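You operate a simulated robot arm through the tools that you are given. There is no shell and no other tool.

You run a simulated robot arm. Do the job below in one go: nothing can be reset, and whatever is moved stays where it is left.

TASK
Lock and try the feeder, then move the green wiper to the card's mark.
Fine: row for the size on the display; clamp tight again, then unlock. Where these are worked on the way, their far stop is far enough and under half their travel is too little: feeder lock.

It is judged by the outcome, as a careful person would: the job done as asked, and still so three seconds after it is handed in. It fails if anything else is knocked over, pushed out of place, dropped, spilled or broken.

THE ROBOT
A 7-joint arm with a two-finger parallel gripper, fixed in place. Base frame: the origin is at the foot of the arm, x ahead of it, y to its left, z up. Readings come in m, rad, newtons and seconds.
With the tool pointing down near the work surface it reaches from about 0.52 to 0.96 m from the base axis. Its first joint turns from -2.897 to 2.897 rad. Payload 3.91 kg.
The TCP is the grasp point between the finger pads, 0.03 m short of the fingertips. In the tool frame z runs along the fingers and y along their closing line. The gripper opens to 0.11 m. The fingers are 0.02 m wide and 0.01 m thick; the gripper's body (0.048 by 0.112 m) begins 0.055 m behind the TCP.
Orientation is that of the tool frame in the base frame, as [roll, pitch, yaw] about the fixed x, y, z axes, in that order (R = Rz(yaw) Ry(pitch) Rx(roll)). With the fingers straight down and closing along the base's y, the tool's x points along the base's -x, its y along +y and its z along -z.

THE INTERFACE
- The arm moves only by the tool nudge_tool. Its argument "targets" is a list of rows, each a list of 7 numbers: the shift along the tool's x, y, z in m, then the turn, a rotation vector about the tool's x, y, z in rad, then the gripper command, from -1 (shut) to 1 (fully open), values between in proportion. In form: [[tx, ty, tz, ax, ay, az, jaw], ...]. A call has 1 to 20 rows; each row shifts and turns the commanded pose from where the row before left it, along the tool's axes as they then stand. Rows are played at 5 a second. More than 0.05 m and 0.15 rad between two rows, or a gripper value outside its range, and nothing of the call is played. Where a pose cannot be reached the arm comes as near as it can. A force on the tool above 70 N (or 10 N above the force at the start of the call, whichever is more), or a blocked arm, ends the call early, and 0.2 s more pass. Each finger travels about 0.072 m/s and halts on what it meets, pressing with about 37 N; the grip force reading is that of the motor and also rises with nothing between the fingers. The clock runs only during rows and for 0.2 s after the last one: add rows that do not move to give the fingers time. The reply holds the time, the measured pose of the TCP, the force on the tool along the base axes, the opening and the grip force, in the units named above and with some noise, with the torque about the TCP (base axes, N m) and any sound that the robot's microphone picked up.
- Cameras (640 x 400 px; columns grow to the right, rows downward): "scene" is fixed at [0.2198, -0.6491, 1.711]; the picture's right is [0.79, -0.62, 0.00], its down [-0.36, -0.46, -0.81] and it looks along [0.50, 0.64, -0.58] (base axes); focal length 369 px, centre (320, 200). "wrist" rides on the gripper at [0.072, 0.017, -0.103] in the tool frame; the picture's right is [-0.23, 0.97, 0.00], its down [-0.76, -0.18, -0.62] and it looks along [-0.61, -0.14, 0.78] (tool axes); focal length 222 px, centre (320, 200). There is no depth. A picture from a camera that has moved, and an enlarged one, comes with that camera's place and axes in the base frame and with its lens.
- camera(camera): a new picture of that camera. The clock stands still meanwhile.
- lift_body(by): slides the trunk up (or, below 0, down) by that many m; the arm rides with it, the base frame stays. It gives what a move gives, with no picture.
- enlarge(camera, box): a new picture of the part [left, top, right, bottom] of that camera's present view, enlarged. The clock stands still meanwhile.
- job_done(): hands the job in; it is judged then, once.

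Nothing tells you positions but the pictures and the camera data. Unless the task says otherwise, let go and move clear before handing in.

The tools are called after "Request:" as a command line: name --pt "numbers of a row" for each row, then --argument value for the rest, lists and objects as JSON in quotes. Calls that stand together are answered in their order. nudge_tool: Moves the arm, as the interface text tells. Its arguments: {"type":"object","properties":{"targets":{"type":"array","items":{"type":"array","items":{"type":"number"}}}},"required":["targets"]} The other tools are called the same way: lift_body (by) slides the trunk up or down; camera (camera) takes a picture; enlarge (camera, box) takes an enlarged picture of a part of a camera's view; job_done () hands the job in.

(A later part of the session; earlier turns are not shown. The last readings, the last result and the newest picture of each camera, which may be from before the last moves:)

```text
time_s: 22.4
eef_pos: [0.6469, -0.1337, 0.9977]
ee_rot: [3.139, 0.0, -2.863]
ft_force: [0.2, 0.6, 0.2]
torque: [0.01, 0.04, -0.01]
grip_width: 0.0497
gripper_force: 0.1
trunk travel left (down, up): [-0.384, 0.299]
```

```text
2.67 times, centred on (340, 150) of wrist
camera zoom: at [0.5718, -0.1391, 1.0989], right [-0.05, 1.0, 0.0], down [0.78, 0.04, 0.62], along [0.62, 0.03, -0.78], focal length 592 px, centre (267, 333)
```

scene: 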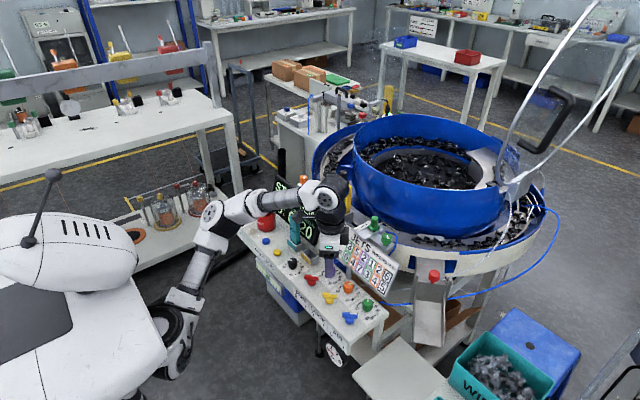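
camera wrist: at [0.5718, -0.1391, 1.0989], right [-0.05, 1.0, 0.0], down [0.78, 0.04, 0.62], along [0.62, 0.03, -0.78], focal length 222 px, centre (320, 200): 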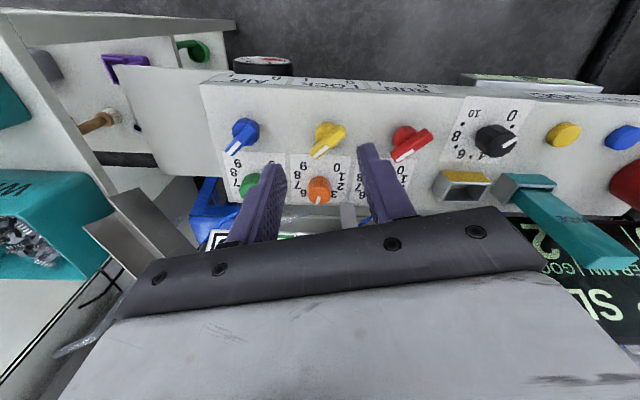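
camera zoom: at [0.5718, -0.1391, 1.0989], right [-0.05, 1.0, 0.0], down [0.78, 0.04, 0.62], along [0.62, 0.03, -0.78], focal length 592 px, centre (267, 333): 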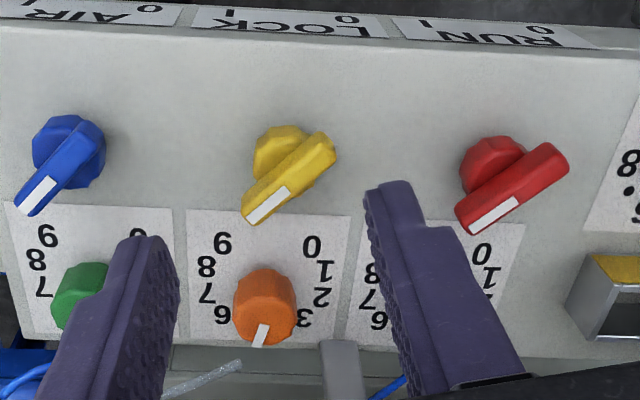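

The lever is back parallel with the others, so a short turn sprang back. With the gripper flipped I'll have enough wrist range in either direction, so I'll rotate it above the lever.

Request:
nudge_tool --pt "-0.0202 0.0033 0 0 0 0 -0.1" --pt "0 0 0 0 0 -0.15 -0.1" --pt "0 0 0 0 0 -0.15 -0.1" --pt "0 0 0 0 0 -0.15 -0.1" --pt "0 0 0 0 0 -0.15 -0.1" --pt "0 0 0 0 0 -0.15 -0.1" --pt "0 0 0 0 0 -0.15 -0.1" --pt "0 0 0 0 0 -0.15 -0.1" --pt "0 0 0 0 0 -0.15 -0.1" --pt "0 0 0 0 0 -0.15 -0.1" --pt "0 0 0 0 0 -0.15 -0.1" --pt "0 0 0 0 0 -0.15 -0.1" --pt "0 0 0 0 0 -0.15 -0.1" --pt "0 0 0 0 0 -0.15 -0.1" --pt "0 0 0 0 0 -0.11 -0.1" --pt "0 0 0 0 0 0 -0.1"

Request:
camera --camera "wrist"

```text
time_s: 25.8
eef_pos: [0.6655, -0.1244, 0.9977]
ee_rot: [-3.14, 0.001, -0.802]
ft_force: [0.5, -0.5, -0.5]
torque: [0.0, 0.01, 0.01]
grip_width: 0.0498
gripper_force: 0.0
trunk travel left (down, up): [-0.384, 0.299]
```

```text
taken
camera wrist: at [0.7027, -0.1904, 1.0991], right [-0.86, -0.51, 0.0], down [-0.4, 0.67, 0.63], along [-0.32, 0.54, -0.78], focal length 222 px, centre (320, 200)
```

wrist: 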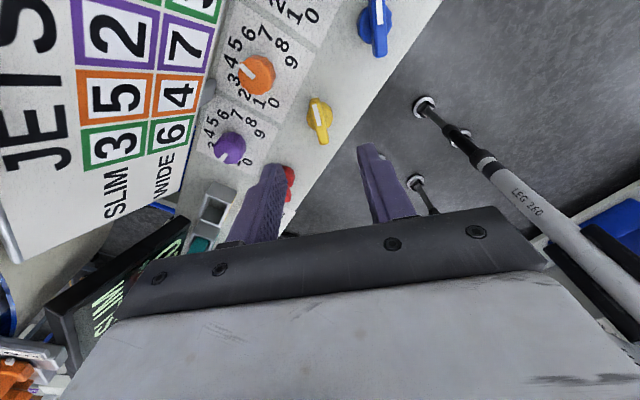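

Request:
nudge_tool --pt "0 0 0.04 0 0 0 -0.1" --pt "0 0 0.03 0 0 0 -0.1" --pt "0 0 0.018 0 0 0 -0.1" --pt "0 0 0 0 0 0 -0.1"

Request:
enlarge --camera "wrist" --box '[230, 110, 430, 230]'

```text
time_s: 26.8
eef_pos: [0.666, -0.1242, 0.908]
ee_rot: [-3.14, 0.002, -0.805]
ft_force: [0.0, -0.2, -0.3]
torque: [-0.03, 0.03, 0.0]
grip_width: 0.0495
gripper_force: 0.1
trunk travel left (down, up): [-0.384, 0.299]
```

```text
3.20 times, centred on (330, 170) of wrist
camera zoom: at [0.7031, -0.1892, 1.0104], right [-0.86, -0.51, 0.0], down [-0.4, 0.67, 0.63], along [-0.32, 0.54, -0.78], focal length 711 px, centre (288, 296)
```

zoom: 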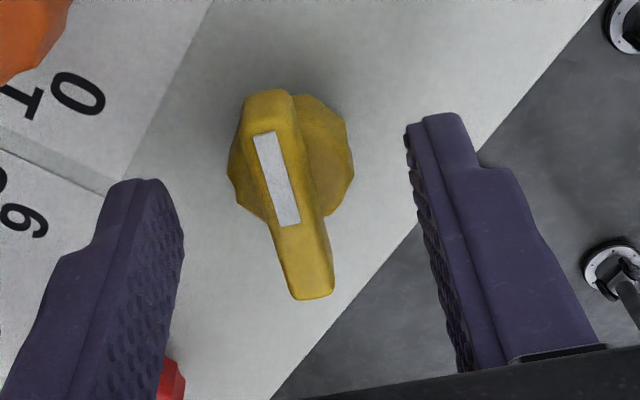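

Request:
nudge_tool --pt "0 0 0 0 0 0 -0.7" --pt "0 0 0 0 0 0 -1" --pt "0 0 0 0 0 0 -1" --pt "0 0 0 0 0 0 -1"

```text
time_s: 27.8
eef_pos: [0.6661, -0.1246, 0.9087]
ee_rot: [-3.141, 0.004, -0.806]
ft_force: [-8.6, -4.1, -5.6]
torque: [-0.54, 0.1, 0.03]
grip_width: 0.0258
gripper_force: 44.8
trunk travel left (down, up): [-0.384, 0.299]
```

The tips reached the hub (25.8 mm wide) instead of the bar, so I'll open, rise 6 mm and close on the bar.

Request:
nudge_tool --pt "0 0 0 0 0 0 -0.3" --pt "0 0 0 0 0 0 -0.3" --pt "-0.0 -0.0015 -0.006 0 0 0 -0.3" --pt "0 0 0 0 0 0 -1" --pt "0 0 0 0 0 0 -1" --pt "0 0 0 0 0 0 -1"

```text
time_s: 29.1
eef_pos: [0.6662, -0.1238, 0.9154]
ee_rot: [3.141, 0.003, -0.805]
ft_force: [-17.0, -9.6, -5.4]
torque: [-0.31, 0.46, 0.0]
grip_width: 0.0098
gripper_force: 44.5
trunk travel left (down, up): [-0.384, 0.299]
```

Request:
nudge_tool --pt "0 0.003 0 0 0 0 -1" --pt "0 0 0 0 0 0 -1"

```text
time_s: 29.8
eef_pos: [0.6647, -0.1234, 0.9162]
ee_rot: [-3.138, 0.003, -0.803]
ft_force: [2.1, -1.7, 0.8]
torque: [0.89, 1.07, 0.01]
grip_width: 0.01
gripper_force: 45.2
trunk travel left (down, up): [-0.384, 0.299]
```

Request:
nudge_tool --pt "0 0 0 0 0 0.1 -1" --pt "0 0 0 0 0 0.1 -1" --pt "0 0 0 0 0 0.1 -1" --pt "0 0 0 0 0 0 -1"

Request:
enlarge --camera "wrist" --box '[230, 60, 430, 230]'

Request:
enlarge --camera "scene" --box '[260, 180, 400, 330]'

```text
time_s: 30.8
eef_pos: [0.6663, -0.1245, 0.9149]
ee_rot: [-3.138, 0.003, -1.104]
ft_force: [13.9, 14.6, 1.8]
torque: [-0.33, -0.62, 0.04]
grip_width: 0.0097
gripper_force: 45.3
trunk travel left (down, up): [-0.384, 0.299]
```

```text
2.35 times, centred on (330, 145) of wrist
camera zoom: at [0.6822, -0.1983, 1.0168], right [-0.97, -0.24, 0.0], down [-0.18, 0.76, 0.63], along [-0.15, 0.61, -0.78], focal length 523 px, centre (296, 329)
```

zoom: 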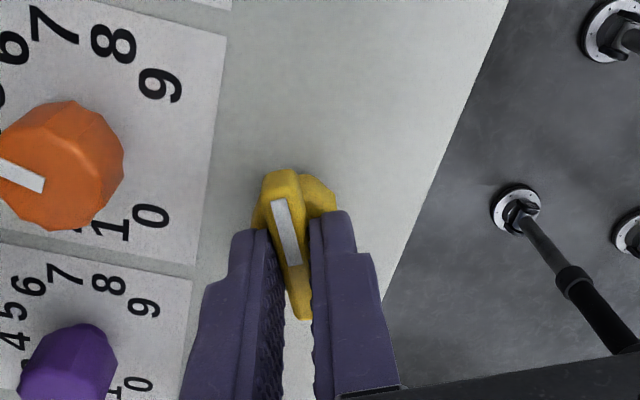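

```text
2.67 times, centred on (330, 255) of scene
camera zoom: at [0.2198, -0.6491, 1.711], right [0.79, -0.62, 0.0], down [-0.36, -0.46, -0.81], along [0.5, 0.64, -0.58], focal length 984 px, centre (293, 53)
```

zoom: 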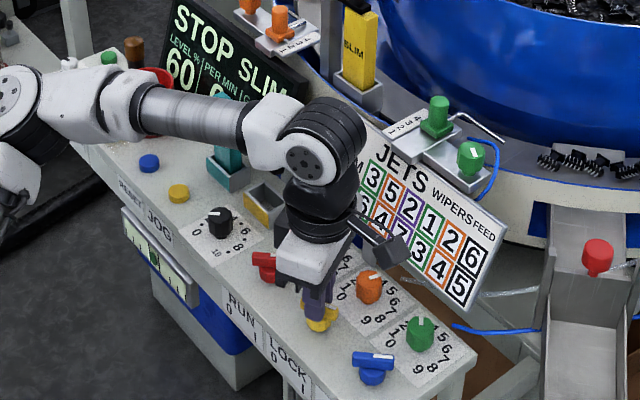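

The lever is turning clockwise with the gripper. I'll continue.

Request:
nudge_tool --pt "0 -0.0015 0 0 0 0.08 -1" --pt "0 0 0 0 0 0.1 -1" --pt "0 0 0 0 0 0.1 -1" --pt "0 0 0 0 0 0.1 -1" --pt "0 0 0 0 0 0 -1"

```text
time_s: 31.9
eef_pos: [0.6669, -0.1238, 0.915]
ee_rot: [3.139, 0.004, -1.486]
ft_force: [1.3, 18.6, -1.6]
torque: [0.03, -0.12, 0.0]
grip_width: 0.0101
gripper_force: 44.3
trunk travel left (down, up): [-0.384, 0.299]
```

Request:
nudge_tool --pt "-0.0015 0 0 0 0 0.08 -1" --pt "0 0 0 0 0 0.1 -1" --pt "0 0 0 0 0 0.1 -1" --pt "0 0 0 0 0 0.1 -1" --pt "0 0 0 0 0 0 -1"

Request:
enlarge --camera "wrist" --box '[230, 60, 430, 230]'

Request:
enlarge --camera "scene" --box '[260, 180, 400, 330]'

```text
time_s: 33.1
eef_pos: [0.6674, -0.1251, 0.9148]
ee_rot: [3.141, 0.001, -1.867]
ft_force: [7.1, 2.5, -1.6]
torque: [0.5, -0.36, -0.03]
grip_width: 0.0099
gripper_force: 45.3
trunk travel left (down, up): [-0.384, 0.299]
```

```text
2.35 times, centred on (330, 145) of wrist
camera zoom: at [0.6281, -0.1902, 1.0169], right [-0.87, 0.5, 0.0], down [0.39, 0.68, 0.62], along [0.31, 0.54, -0.78], focal length 523 px, centre (296, 329)
```

zoom: 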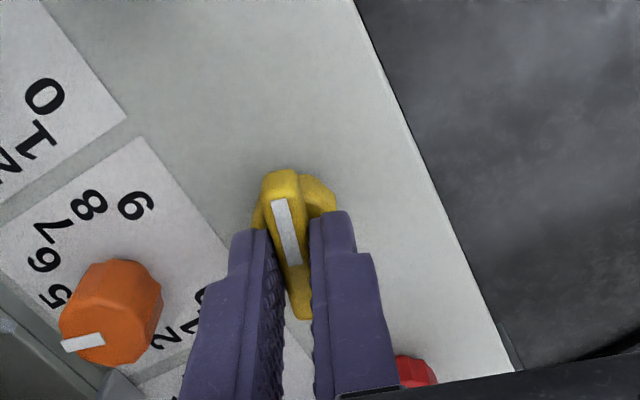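

```text
2.67 times, centred on (330, 255) of scene
camera zoom: at [0.2198, -0.6491, 1.711], right [0.79, -0.62, 0.0], down [-0.36, -0.46, -0.81], along [0.5, 0.64, -0.58], focal length 984 px, centre (293, 53)
```

zoom: 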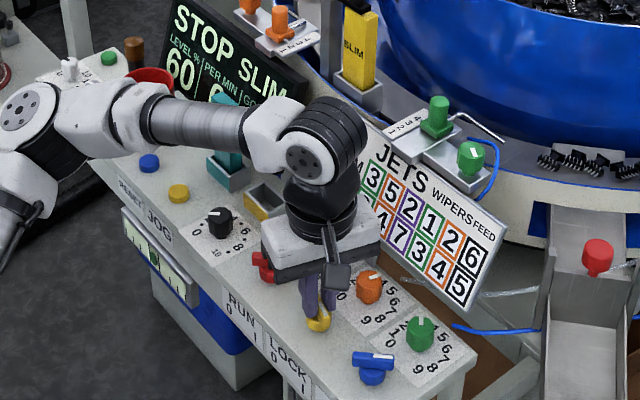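

Request:
nudge_tool --pt "0 0 0 0 0 0.1 -1" --pt "0 0 0 0 0 0.1 -1" --pt "0 0 0 0 0 0.1 -1" --pt "0 0 0 0 0 0 -1"

```text
time_s: 34.1
eef_pos: [0.6669, -0.1246, 0.9148]
ee_rot: [3.141, 0.002, -2.166]
ft_force: [11.0, -1.6, 2.4]
torque: [0.15, -0.4, 0.0]
grip_width: 0.0099
gripper_force: 45.0
trunk travel left (down, up): [-0.384, 0.299]
```

Request:
nudge_tool --pt "0 0 0 0 0 0.1 -1" --pt "0 0 0 0 0 0.1 -1" --pt "0 0 0 0 0 0 -1"

Request:
camera --camera "wrist"

Request:
enlarge --camera "scene" --box '[260, 180, 400, 330]'

```text
time_s: 35.0
eef_pos: [0.6669, -0.1242, 0.9152]
ee_rot: [-3.141, 0.004, -2.366]
ft_force: [22.3, -5.8, 6.6]
torque: [-0.66, -0.33, 0.43]
grip_width: 0.0098
gripper_force: 45.3
trunk travel left (down, up): [-0.384, 0.299]
```

```text
taken
camera wrist: at [0.602, -0.1647, 1.0169], right [-0.52, 0.85, 0.0], down [0.67, 0.41, 0.62], along [0.53, 0.33, -0.78], focal length 222 px, centre (320, 200)
```

wrist: 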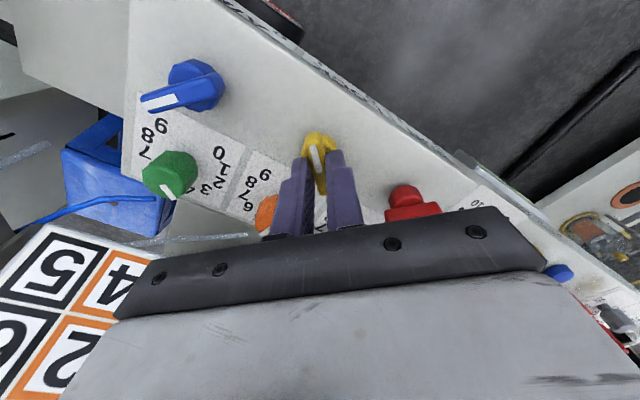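

```text
2.67 times, centred on (330, 255) of scene
camera zoom: at [0.2198, -0.6491, 1.711], right [0.79, -0.62, 0.0], down [-0.36, -0.46, -0.81], along [0.5, 0.64, -0.58], focal length 984 px, centre (293, 53)
```

zoom: 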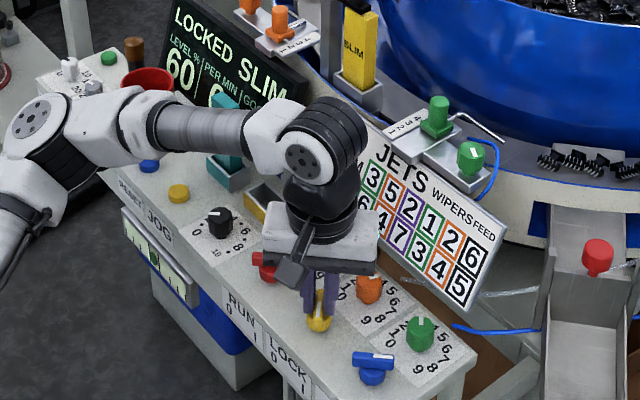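

The display now reads LOCKED and torque is building, so the lever is at its stop. I'll let go and rise, then check it holds.

Request:
nudge_tool --pt "0 0 0 0 0 0 -0.4" --pt "0 0 0 0 0 0 -0.1" --pt "0 0 0 0 0 0 -0.1" --pt "0 0 -0.04 0 0 0 -0.1" --pt "0 0 -0.04 0 0 0 -0.1" --pt "0 0 0 0 0 0 -0.1"

Request:
camera --camera "wrist"

Request:
camera --camera "scene"

Request:
enlarge --camera "scene" --box '[260, 180, 400, 330]'

```text
time_s: 36.4
eef_pos: [0.6667, -0.1224, 0.9964]
ee_rot: [3.139, 0.002, -2.365]
ft_force: [0.1, -0.1, 0.3]
torque: [-0.03, 0.0, 0.01]
grip_width: 0.0495
gripper_force: 0.0
trunk travel left (down, up): [-0.384, 0.299]
```

```text
taken
camera wrist: at [0.6019, -0.1635, 1.0975], right [-0.52, 0.85, 0.0], down [0.67, 0.4, 0.62], along [0.53, 0.33, -0.78], focal length 222 px, centre (320, 200)
```

wrist: 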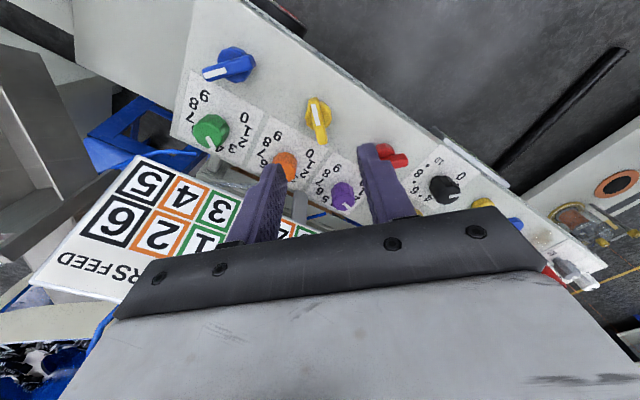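

```text
taken
```

scene: 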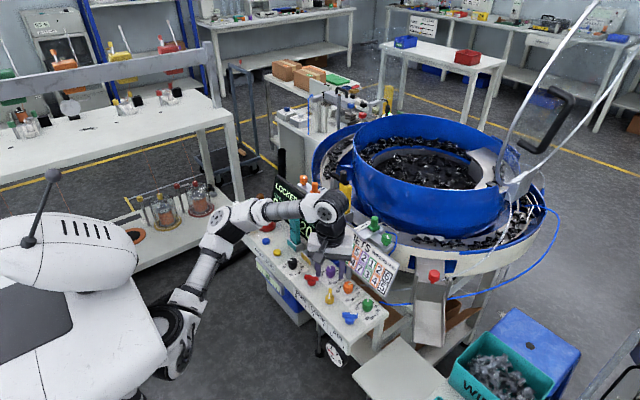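

```text
2.67 times, centred on (330, 255) of scene
camera zoom: at [0.2198, -0.6491, 1.711], right [0.79, -0.62, 0.0], down [-0.36, -0.46, -0.81], along [0.5, 0.64, -0.58], focal length 984 px, centre (293, 53)
```

zoom: 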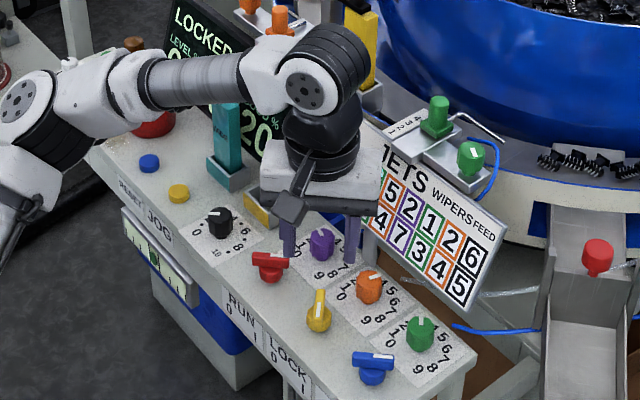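

Request:
enlarge --camera "wrist" --box '[280, 80, 360, 150]'

Request:
enlarge --camera "scene" --box '[310, 270, 370, 330]'

```text
5.71 times, centred on (320, 115) of wrist
camera zoom: at [0.6019, -0.1635, 1.0975], right [-0.52, 0.85, 0.0], down [0.67, 0.4, 0.62], along [0.53, 0.33, -0.78], focal length 1269 px, centre (320, 686)
```

zoom: 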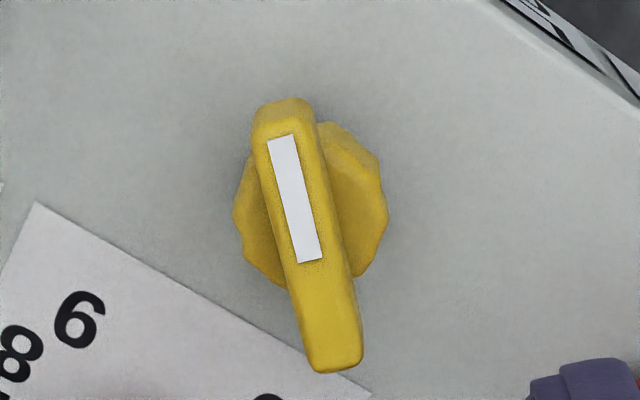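

```text
6.67 times, centred on (340, 300) of scene
camera zoom: at [0.2198, -0.6491, 1.711], right [0.79, -0.62, 0.0], down [-0.36, -0.46, -0.81], along [0.5, 0.64, -0.58], focal length 2460 px, centre (187, -467)
```

zoom: 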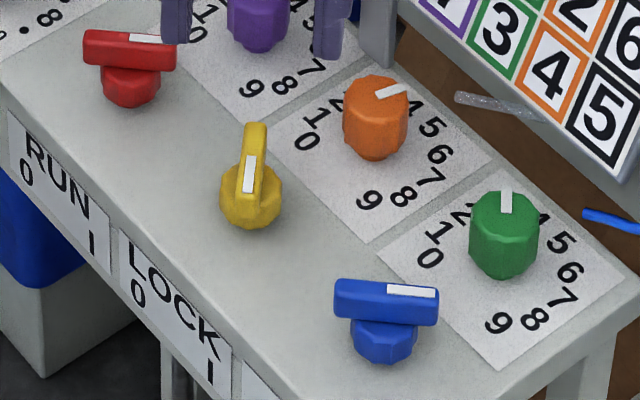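

LOCK holds with its mark at label 1 and the display shows LOCKED. For the try I'll press the yellow JOG button, which I put at about (0.652, 0.130). I'll turn the gripper straight, close it and move above the button.

Request:
nudge_tool --pt "0 0 -0.01 0 0 0.15 -0.5" --pt "0 0 0 0 0 0.15 -1" --pt "0 0 0 0 0 0.15 -1" --pt "0 0 0 0 0 0.15 -1" --pt "0 0 0 0 0 0.15 -1" --pt "0 0 0 0 0 0.027 -1" --pt "0.0147 0.04 0 0 0 0 -1" --pt "0 0.045 0 0 0 0 -1" --pt "0 0.045 0 0 0 0 -1" --pt "0 0.045 0 0 0 0 -1" --pt "0 0.045 0 0 0 0 -1" --pt "0 0.032 0 0 0 0 -1" --pt "0 0 0 0 0 0 -1"

Request:
camera --camera "wrist"

Request:
camera --camera "scene"

```text
time_s: 39.1
eef_pos: [0.6524, 0.1288, 1.0079]
ee_rot: [3.14, 0.001, -3.142]
ft_force: [0.7, 0.2, 0.4]
torque: [-0.02, -0.03, -0.03]
grip_width: 0.0
gripper_force: 37.2
trunk travel left (down, up): [-0.384, 0.299]
```

```text
taken
camera wrist: at [0.5779, 0.1439, 1.1082], right [0.23, 0.97, 0.0], down [0.76, -0.18, 0.62], along [0.61, -0.14, -0.78], focal length 222 px, centre (320, 200)
```

wrist: 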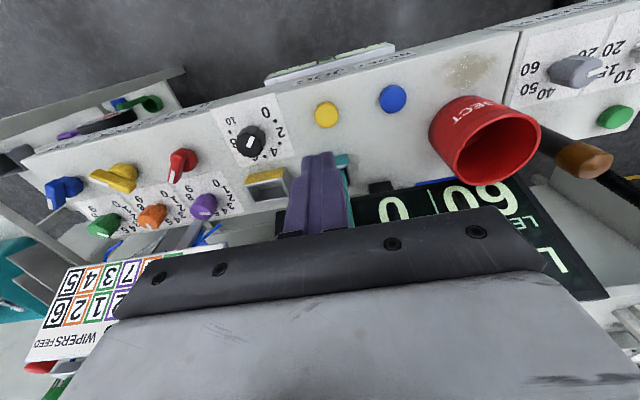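

```text
taken
```

scene: 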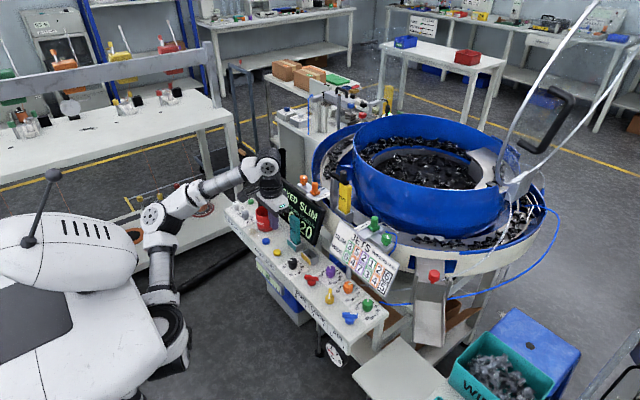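

Request:
enlarge --camera "wrist" --box '[260, 80, 400, 220]'

```text
2.86 times, centred on (330, 150) of wrist
camera zoom: at [0.5779, 0.1439, 1.1082], right [0.23, 0.97, 0.0], down [0.76, -0.18, 0.62], along [0.61, -0.14, -0.78], focal length 635 px, centre (291, 343)
```

zoom: 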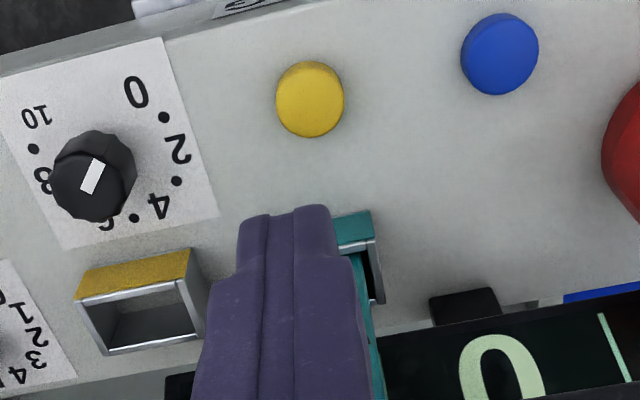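

The JOG button is about 5 mm further in +y. I'll descend and press gently in small steps.

Request:
nudge_tool --pt "0 0.005 0.03 0 0 0 -1" --pt "0 0 0.04 0 0 0 -1" --pt "0 0 0.03 0 0 0 -1" --pt "0 0 0 0 0 0 -1"

Request:
enlarge --camera "wrist" --box '[260, 80, 400, 220]'

Request:
enlarge --camera "scene" --box '[220, 170, 360, 290]'

```text
time_s: 40.1
eef_pos: [0.6515, 0.1345, 0.9061]
ee_rot: [3.138, 0.001, -3.141]
ft_force: [-0.3, 0.4, -0.2]
torque: [0.0, -0.01, 0.01]
grip_width: 0.0
gripper_force: 37.1
trunk travel left (down, up): [-0.384, 0.299]
```

```text
2.86 times, centred on (330, 150) of wrist
camera zoom: at [0.5768, 0.1494, 1.0087], right [0.23, 0.97, 0.0], down [0.76, -0.18, 0.62], along [0.61, -0.14, -0.78], focal length 635 px, centre (291, 343)
```

zoom: 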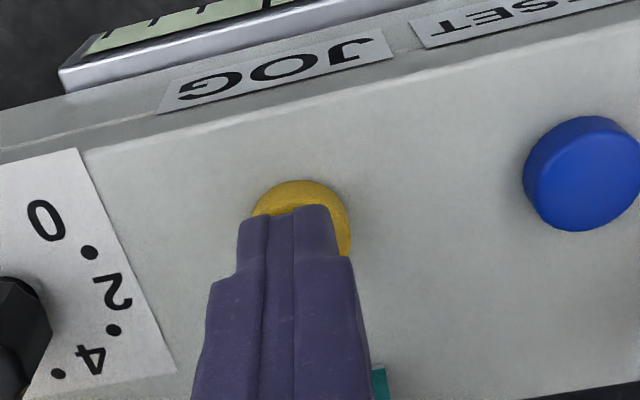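

```text
3.33 times, centred on (290, 230) of scene
camera zoom: at [0.2198, -0.6491, 1.711], right [0.79, -0.62, 0.0], down [-0.36, -0.46, -0.81], along [0.5, 0.64, -0.58], focal length 1230 px, centre (420, 100)
```

zoom: 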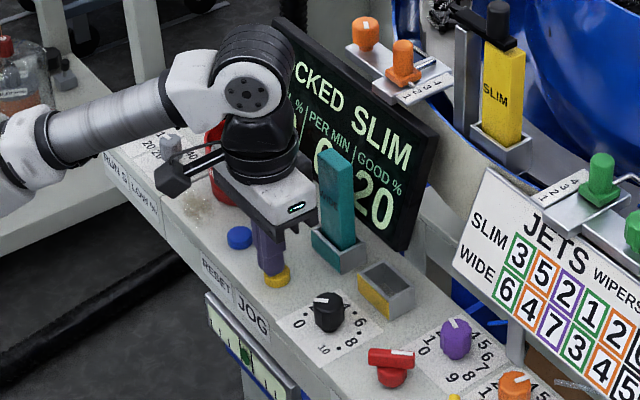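

Request:
nudge_tool --pt "0 0 0.005 0 0 0 -1" --pt "0 0 0.003 0 0 0 -1" --pt "0 0 0.003 0 0 0 -1" --pt "0 0 0 0 0 0 -1"

Request:
enlarge --camera "scene" --box '[220, 170, 360, 290]'

```text
time_s: 41.1
eef_pos: [0.6508, 0.1345, 0.8952]
ee_rot: [3.137, -0.002, 3.14]
ft_force: [-1.5, -0.7, 2.9]
torque: [0.01, 0.03, 0.0]
grip_width: 0.0001
gripper_force: 37.2
trunk travel left (down, up): [-0.384, 0.299]
heard: click
```

```text
3.33 times, centred on (290, 230) of scene
camera zoom: at [0.2198, -0.6491, 1.711], right [0.79, -0.62, 0.0], down [-0.36, -0.46, -0.81], along [0.5, 0.64, -0.58], focal length 1230 px, centre (420, 100)
```

zoom: 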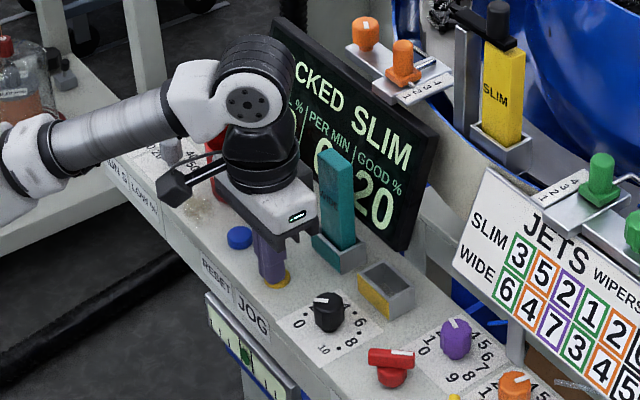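

JOG clicked and the display still shows LOCKED with 0 per minute, so the try is done and nothing ran. I'll release and rise, then head for the clamp knob.

Request:
nudge_tool --pt "0 0 0 0 0 0 -1" --pt "0 0 0 0 0 0 -1" --pt "0 0 -0.03 0 0 0 -1" --pt "0 0 -0.04 0 0 0 -1" --pt "0 0 -0.04 0 0 0 -1" --pt "0 0 0 0 0 0 -1"

Request:
enlarge --camera "scene" --box '[220, 170, 360, 290]'

```text
time_s: 42.5
eef_pos: [0.6499, 0.1311, 1.0081]
ee_rot: [3.137, 0.001, 3.141]
ft_force: [-0.1, 0.5, 0.0]
torque: [0.02, -0.03, 0.01]
grip_width: 0.0
gripper_force: 36.8
trunk travel left (down, up): [-0.384, 0.299]
```

```text
3.33 times, centred on (290, 230) of scene
camera zoom: at [0.2198, -0.6491, 1.711], right [0.79, -0.62, 0.0], down [-0.36, -0.46, -0.81], along [0.5, 0.64, -0.58], focal length 1230 px, centre (420, 100)
```

zoom: 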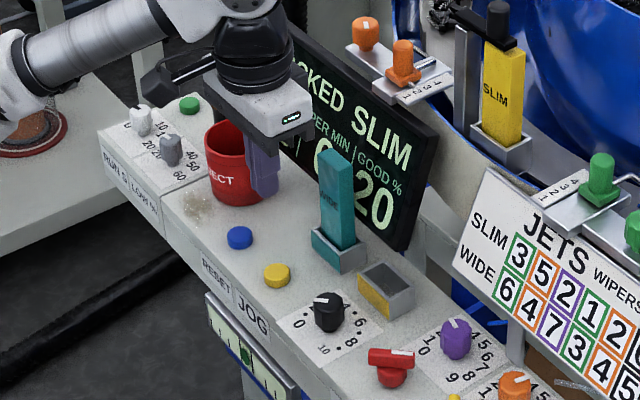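

Everything is unchanged and still LOCKED. I put the green clamp knob at about (0.809, -0.177, top 1.065) and the wiper handle at about (0.829, -0.113, top 1.080), sliding along x with about 38 mm between marks 4 and 1. Next I'll raise the trunk.

Request:
lift_body --by 0.18

```text
time_s: 44.5
eef_pos: [0.6499, 0.1315, 1.1874]
ee_rot: [3.137, 0.0, -3.141]
ft_force: [-0.2, -0.8, 0.8]
torque: [-0.03, 0.03, 0.01]
grip_width: 0.0002
gripper_force: 36.8
trunk travel left (down, up): [-0.564, 0.119]
```

Request:
nudge_tool --pt "0 -0.045 0 0 0 0 -0.1" --pt "0 -0.045 0 0 0 0 -0.1" --pt "0 -0.045 0 0 0 0 -0.1" --pt "0 -0.045 0 0 0 0 -0.1" --pt "0 -0.045 0 0 0 0 -0.1" --pt "0 -0.045 0 0 0 0 -0.1" --pt "0 -0.0385 0 0 0 0 -0.1" --pt "-0.04 0 0 0 0 0 -0.1" --pt "-0.04 0 0 0 0 0 -0.1" --pt "-0.04 0 0 0 0 0 -0.1" --pt "0 0 0 0 0 0 -0.1"

Request:
camera --camera "wrist"

Request:
enlarge --camera "wrist" --box '[260, 100, 460, 230]'

```text
time_s: 47.0
eef_pos: [0.7697, -0.176, 1.1864]
ee_rot: [3.138, -0.001, -3.141]
ft_force: [-0.8, -1.3, -0.8]
torque: [0.03, -0.01, -0.02]
grip_width: 0.0496
gripper_force: 0.0
trunk travel left (down, up): [-0.564, 0.119]
```

```text
taken
camera wrist: at [0.6961, -0.1615, 1.2887], right [0.23, 0.97, 0.0], down [0.76, -0.18, 0.62], along [0.61, -0.14, -0.78], focal length 222 px, centre (320, 200)
```

wrist: 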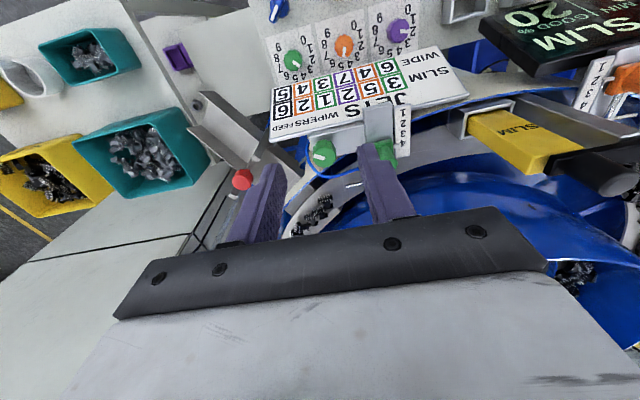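

```text
3.08 times, centred on (360, 165) of wrist
camera zoom: at [0.6961, -0.1615, 1.2887], right [0.23, 0.97, 0.0], down [0.76, -0.18, 0.62], along [0.61, -0.14, -0.78], focal length 684 px, centre (197, 308)
```

zoom: 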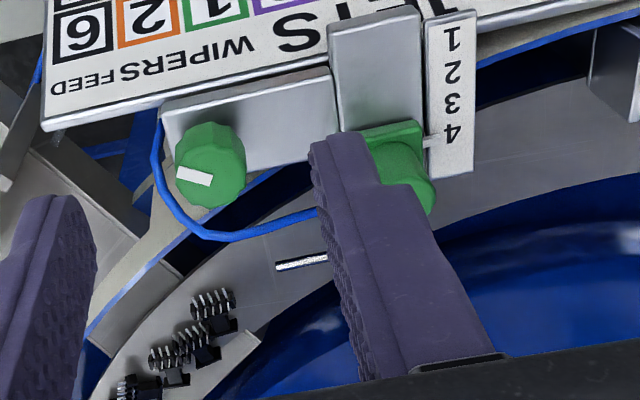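

Request:
nudge_tool --pt "-0.035 -0.0065 0 0 0 0 -0.1" --pt "0 0 0.035 0 0 0 -0.1" --pt "0 0 0 0 0 0 -0.1"

Request:
camera --camera "wrist"

Request:
enlarge --camera "wrist" --box '[230, 70, 430, 200]'

Request:
enlarge --camera "scene" --box '[330, 180, 420, 250]'

```text
time_s: 47.8
eef_pos: [0.8068, -0.1832, 1.1517]
ee_rot: [3.139, 0.0, -3.141]
ft_force: [0.8, -1.0, -0.3]
torque: [0.01, -0.01, 0.03]
grip_width: 0.0495
gripper_force: 0.0
trunk travel left (down, up): [-0.564, 0.119]
```

```text
taken
camera wrist: at [0.7336, -0.1681, 1.2533], right [0.23, 0.97, 0.0], down [0.76, -0.18, 0.62], along [0.61, -0.14, -0.78], focal length 222 px, centre (320, 200)
```

wrist: 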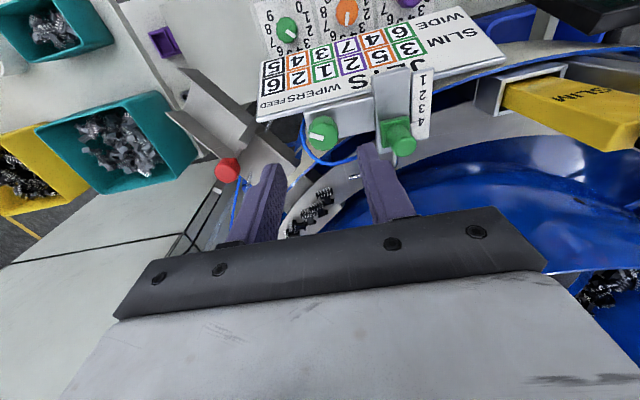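

```text
3.08 times, centred on (330, 135) of wrist
camera zoom: at [0.7336, -0.1681, 1.2533], right [0.23, 0.97, 0.0], down [0.76, -0.18, 0.62], along [0.61, -0.14, -0.78], focal length 684 px, centre (289, 400)
```

zoom: 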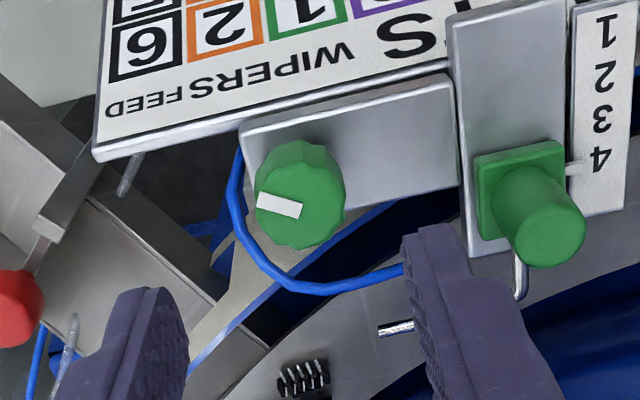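

```text
5.71 times, centred on (375, 215) of scene
camera zoom: at [0.2198, -0.6491, 1.711], right [0.79, -0.62, 0.0], down [-0.36, -0.46, -0.81], along [0.5, 0.64, -0.58], focal length 2109 px, centre (6, 114)
```

zoom: 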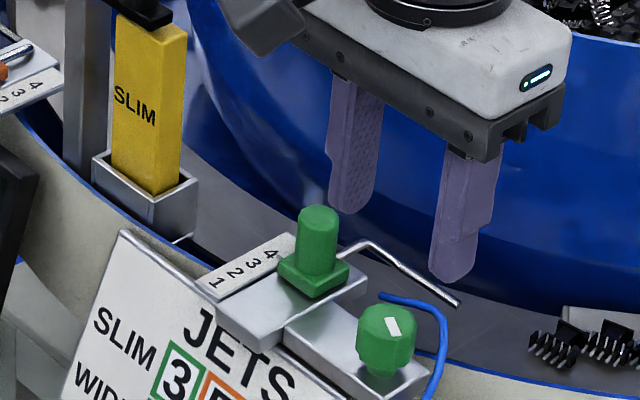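

Request:
nudge_tool --pt "-0.003 0.003 0.03 0 0 0 -0.1" --pt "0 0 0.03 0 0 0 -0.1" --pt "0 0 0 0 0 0 -0.1"

Request:
enlarge --camera "wrist" --box '[230, 90, 430, 220]'

Request:
enlarge --camera "scene" --box '[330, 180, 420, 250]'

```text
time_s: 48.5
eef_pos: [0.8069, -0.1797, 1.0902]
ee_rot: [3.139, -0.001, 3.14]
ft_force: [0.6, -0.2, -0.1]
torque: [0.03, 0.02, 0.0]
grip_width: 0.0495
gripper_force: 0.1
trunk travel left (down, up): [-0.564, 0.119]
```

```text
3.08 times, centred on (330, 155) of wrist
camera zoom: at [0.734, -0.1647, 1.1922], right [0.23, 0.97, 0.0], down [0.76, -0.18, 0.62], along [0.61, -0.14, -0.78], focal length 684 px, centre (289, 338)
```

zoom: 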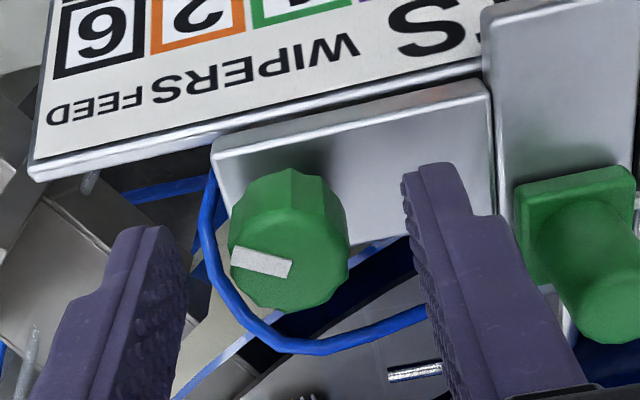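

```text
5.71 times, centred on (375, 215) of scene
camera zoom: at [0.2198, -0.6491, 1.711], right [0.79, -0.62, 0.0], down [-0.36, -0.46, -0.81], along [0.5, 0.64, -0.58], focal length 2109 px, centre (6, 114)
```

zoom: 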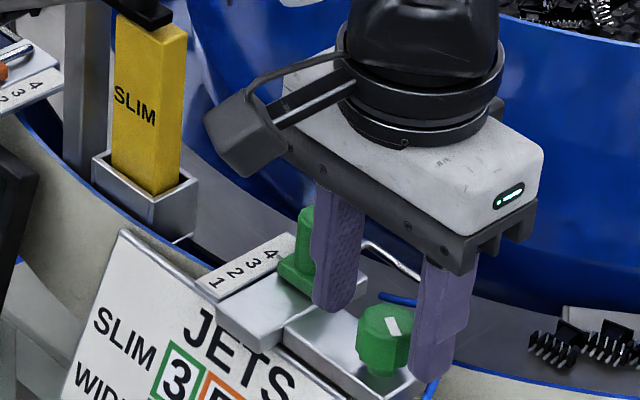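

The fingers straddle the green clamp knob, but a blue hose runs on its -y and +x sides. I'll rotate the closing line so the fingers come in at the free diagonals before going lower.

Request:
nudge_tool --pt "-0.001 0 -0.01 0 0 0.14 -0.1" --pt "0 0 0 0 0 0.145 -0.1" --pt "0 0 0 0 0 0.145 -0.1" --pt "0 0 0 0 0 0.145 -0.1" --pt "0 0 0 0 0 0.145 -0.1" --pt "0 0 0 0 0 0.145 -0.1" --pt "0 0 0 0 0 0 -0.1"

Request:
camera --camera "wrist"

Request:
enlarge --camera "wrist" --box '[230, 90, 430, 220]'

Request:
enlarge --camera "scene" --box '[350, 200, 420, 250]'

```text
time_s: 50.1
eef_pos: [0.7892, -0.181, 1.0946]
ee_rot: [3.139, -0.003, 2.282]
ft_force: [9.5, 13.0, -0.9]
torque: [0.37, -0.2, 0.24]
grip_width: 0.0573
gripper_force: 8.6
out of reach, approached as far as the arm can: row 6
trunk travel left (down, up): [-0.564, 0.119]
```

```text
taken
camera wrist: at [0.7546, -0.1179, 1.1969], right [0.89, 0.46, 0.0], down [0.36, -0.69, 0.62], along [0.29, -0.55, -0.78], focal length 222 px, centre (320, 200)
```

wrist: 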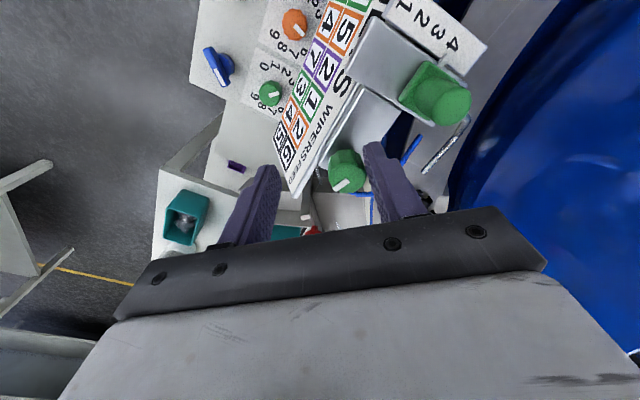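

```text
3.08 times, centred on (330, 155) of wrist
camera zoom: at [0.7546, -0.1179, 1.1969], right [0.89, 0.46, 0.0], down [0.36, -0.69, 0.62], along [0.29, -0.55, -0.78], focal length 684 px, centre (289, 338)
```

zoom: 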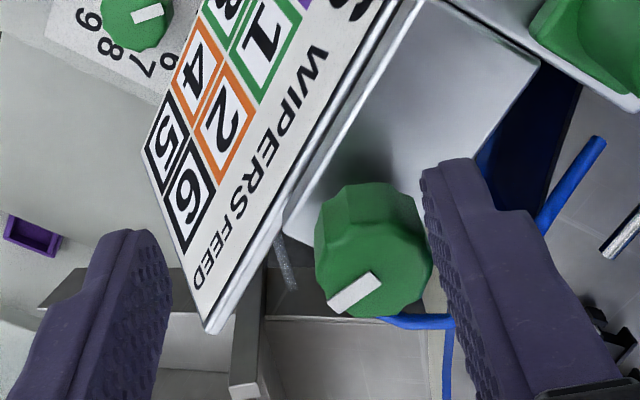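

```text
8.00 times, centred on (385, 225) of scene
camera zoom: at [0.2198, -0.6491, 1.711], right [0.79, -0.62, 0.0], down [-0.36, -0.46, -0.81], along [0.5, 0.64, -0.58], focal length 2952 px, centre (-200, 0)
```

zoom: 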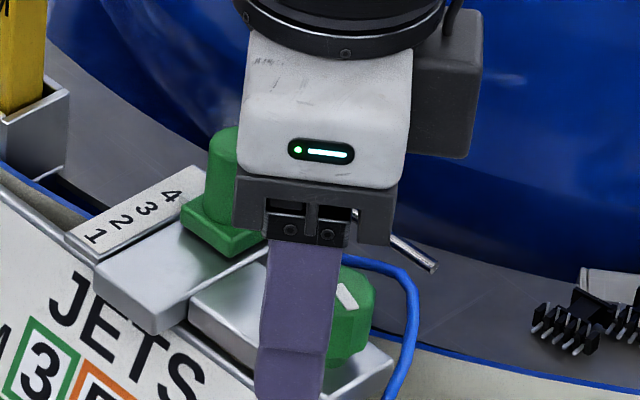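

The wrist hit its turn limit on the last row and the arm drifted, so one finger is resting against the knob. I'll back off by turning back a little and recentring.

Request:
nudge_tool --pt "-0.006 0.0068 0 0 0 -0.08 -0.1" --pt "-0.006 0.0068 0 0 0 -0.08 -0.1" --pt "0 0 -0.005 0 0 -0.1 -0.1" --pt "0 0 0 0 0 0 -0.1"

Request:
enlarge --camera "wrist" --box '[230, 90, 430, 220]'

```text
time_s: 51.1
eef_pos: [0.807, -0.1843, 1.1005]
ee_rot: [3.138, -0.003, 2.536]
ft_force: [0.1, -0.3, 1.0]
torque: [-0.01, 0.04, 0.02]
grip_width: 0.0494
gripper_force: 0.0
trunk travel left (down, up): [-0.564, 0.119]
```

```text
3.08 times, centred on (330, 155) of wrist
camera zoom: at [0.7556, -0.1314, 1.2026], right [0.74, 0.67, 0.0], down [0.53, -0.58, 0.62], along [0.42, -0.46, -0.78], focal length 684 px, centre (289, 338)
```

zoom: 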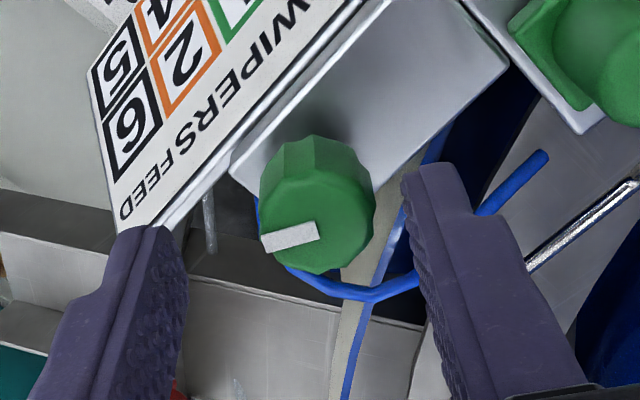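

Request:
nudge_tool --pt "0 0.006 0 0 0 0 -0.1" --pt "0 0 0.012 0 0 0 -0.1" --pt "0 0 0.01 0 0 0 -0.1" --pt "0 0 0 0 0 0 -0.1"

Request:
enlarge --camera "wrist" --box '[230, 90, 430, 220]'

Request:
enlarge --camera "scene" --box '[350, 200, 420, 250]'

```text
time_s: 52.1
eef_pos: [0.8094, -0.179, 1.0778]
ee_rot: [3.14, -0.002, 2.536]
ft_force: [-0.7, -0.1, -0.1]
torque: [-0.01, 0.0, 0.0]
grip_width: 0.0494
gripper_force: 0.1
trunk travel left (down, up): [-0.564, 0.119]
```

```text
3.08 times, centred on (330, 155) of wrist
camera zoom: at [0.7591, -0.1254, 1.1802], right [0.74, 0.67, 0.0], down [0.53, -0.58, 0.62], along [0.42, -0.46, -0.78], focal length 684 px, centre (289, 338)
```

zoom: 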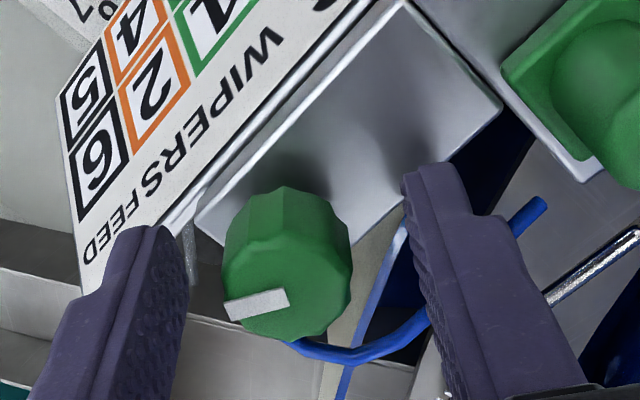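

```text
8.00 times, centred on (385, 225) of scene
camera zoom: at [0.2198, -0.6491, 1.711], right [0.79, -0.62, 0.0], down [-0.36, -0.46, -0.81], along [0.5, 0.64, -0.58], focal length 2952 px, centre (-200, 0)
```

zoom: 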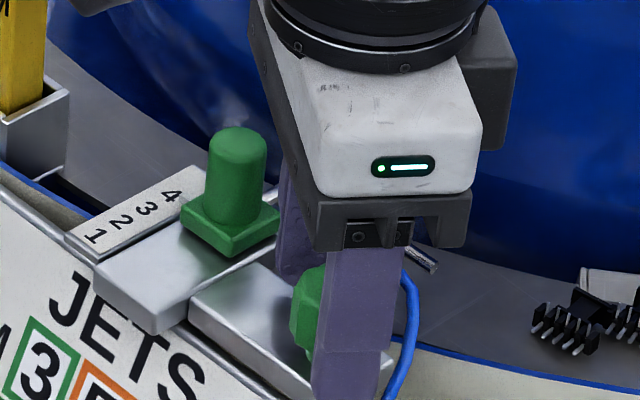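

The knob is centred between the fingers with about 17 mm of overlap. I'll close on it.

Request:
nudge_tool --pt "0 0 0 0 0 0 -0.4" --pt "0 0 0 0 0 0 -0.7" --pt "0 0 0 0 0 0 -1" --pt "0 0 0 0 0 0 -1"

```text
time_s: 53.1
eef_pos: [0.8085, -0.1793, 1.0792]
ee_rot: [3.14, -0.001, 2.536]
ft_force: [-6.7, -2.9, -3.8]
torque: [-0.76, 0.44, 0.0]
grip_width: 0.0256
gripper_force: 45.1
trunk travel left (down, up): [-0.564, 0.119]
```

Gripped at 25.6 mm. I'll turn counter-clockwise, the loosening way, in small steps and watch the torque.

Request:
nudge_tool --pt "0 0 0 0 0 -0.1 -1" --pt "0 0 0 0 0 -0.1 -1" --pt "0 0 0 0 0 0 -1"

Request:
enlarge --camera "wrist" --box '[230, 90, 430, 220]'

```text
time_s: 54.0
eef_pos: [0.8096, -0.18, 1.078]
ee_rot: [3.139, 0.0, 2.737]
ft_force: [-9.2, -7.5, -5.6]
torque: [-0.49, 1.22, 0.0]
grip_width: 0.0253
gripper_force: 45.3
trunk travel left (down, up): [-0.564, 0.119]
```

```text
3.08 times, centred on (330, 155) of wrist
camera zoom: at [0.7486, -0.1376, 1.1803], right [0.59, 0.81, 0.0], down [0.63, -0.47, 0.62], along [0.5, -0.37, -0.78], focal length 684 px, centre (289, 338)
```

zoom: 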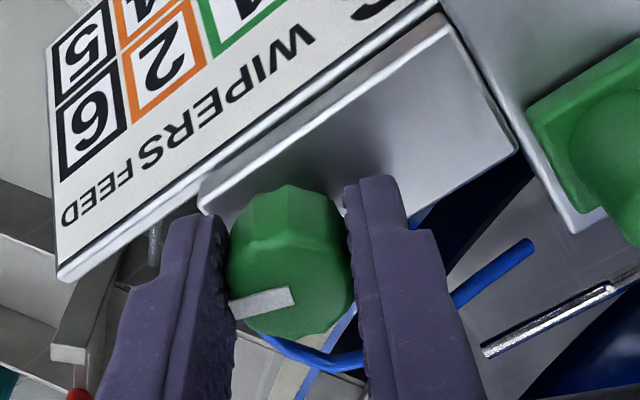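

The mark moves with the fingers, so the knob turns this way. I'll continue.

Request:
nudge_tool --pt "0 0 0 0 0 -0.12 -1" --pt "0 0 0 0 0 -0.12 -1" --pt "0 0 0 0 0 -0.12 -1" --pt "0 0 0 0 0 0 -1"

```text
time_s: 55.0
eef_pos: [0.8092, -0.1809, 1.0792]
ee_rot: [3.139, 0.0, 3.096]
ft_force: [-15.0, -12.5, -9.0]
torque: [-1.07, 0.68, -0.05]
grip_width: 0.0254
gripper_force: 45.4
trunk travel left (down, up): [-0.564, 0.119]
```

Request:
nudge_tool --pt "0.0012 -0.001 0 0 0 -0.12 -1" --pt "0 0 0 0 0 -0.12 -1" --pt "0 0 0 0 0 -0.12 -1" --pt "0 0 0 0 0 0 -1"

Request:
enlarge --camera "wrist" --box '[230, 90, 430, 220]'

Request:
enlarge --camera "scene" --box '[350, 200, 420, 250]'

```text
time_s: 56.0
eef_pos: [0.8098, -0.1815, 1.0788]
ee_rot: [3.138, 0.005, -2.824]
ft_force: [4.1, -13.7, 1.7]
torque: [-1.25, 0.4, -0.01]
grip_width: 0.0257
gripper_force: 44.5
trunk travel left (down, up): [-0.564, 0.119]
```

```text
3.08 times, centred on (330, 155) of wrist
camera zoom: at [0.7339, -0.1896, 1.18], right [-0.09, 1.0, 0.0], down [0.78, 0.07, 0.62], along [0.62, 0.06, -0.78], focal length 684 px, centre (289, 338)
```

zoom: 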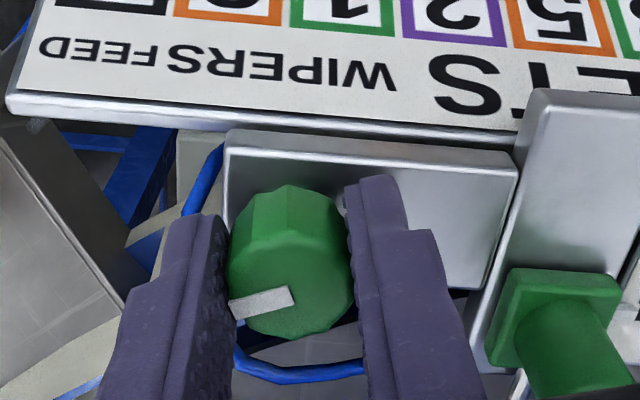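

```text
8.00 times, centred on (385, 225) of scene
camera zoom: at [0.2198, -0.6491, 1.711], right [0.79, -0.62, 0.0], down [-0.36, -0.46, -0.81], along [0.5, 0.64, -0.58], focal length 2952 px, centre (-200, 0)
```

zoom: 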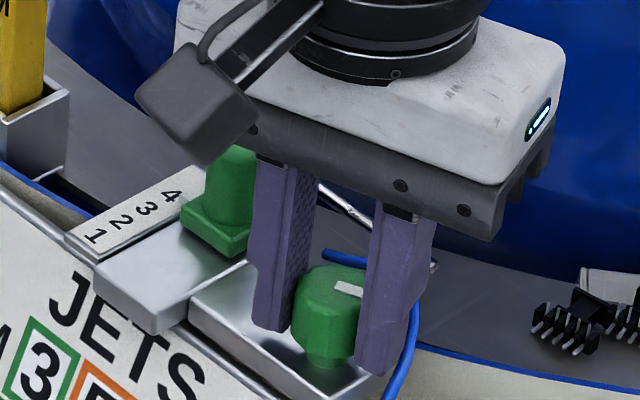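

Request:
nudge_tool --pt "0 -0.0012 0 0 0 -0.12 -1" --pt "0 0 0 0 0 -0.12 -1" --pt "0 0 0 0 0 -0.06 -1" --pt "0 0 0 0 0 0 -1"

Request:
enlarge --camera "wrist" --box '[230, 90, 430, 220]'

```text
time_s: 57.0
eef_pos: [0.8095, -0.1823, 1.0789]
ee_rot: [3.138, 0.0, -2.525]
ft_force: [-1.7, -7.6, -5.6]
torque: [-0.26, -1.09, 0.01]
grip_width: 0.0256
gripper_force: 45.6
trunk travel left (down, up): [-0.564, 0.119]
```

```text
3.08 times, centred on (330, 155) of wrist
camera zoom: at [0.7397, -0.2118, 1.1801], right [-0.38, 0.93, 0.0], down [0.72, 0.29, 0.62], along [0.58, 0.24, -0.78], focal length 684 px, centre (289, 338)
```

zoom: 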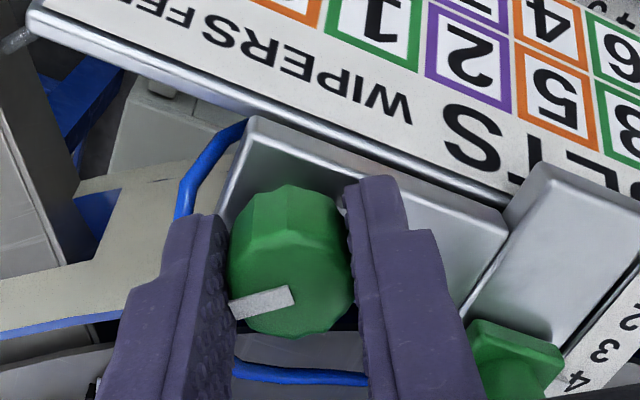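

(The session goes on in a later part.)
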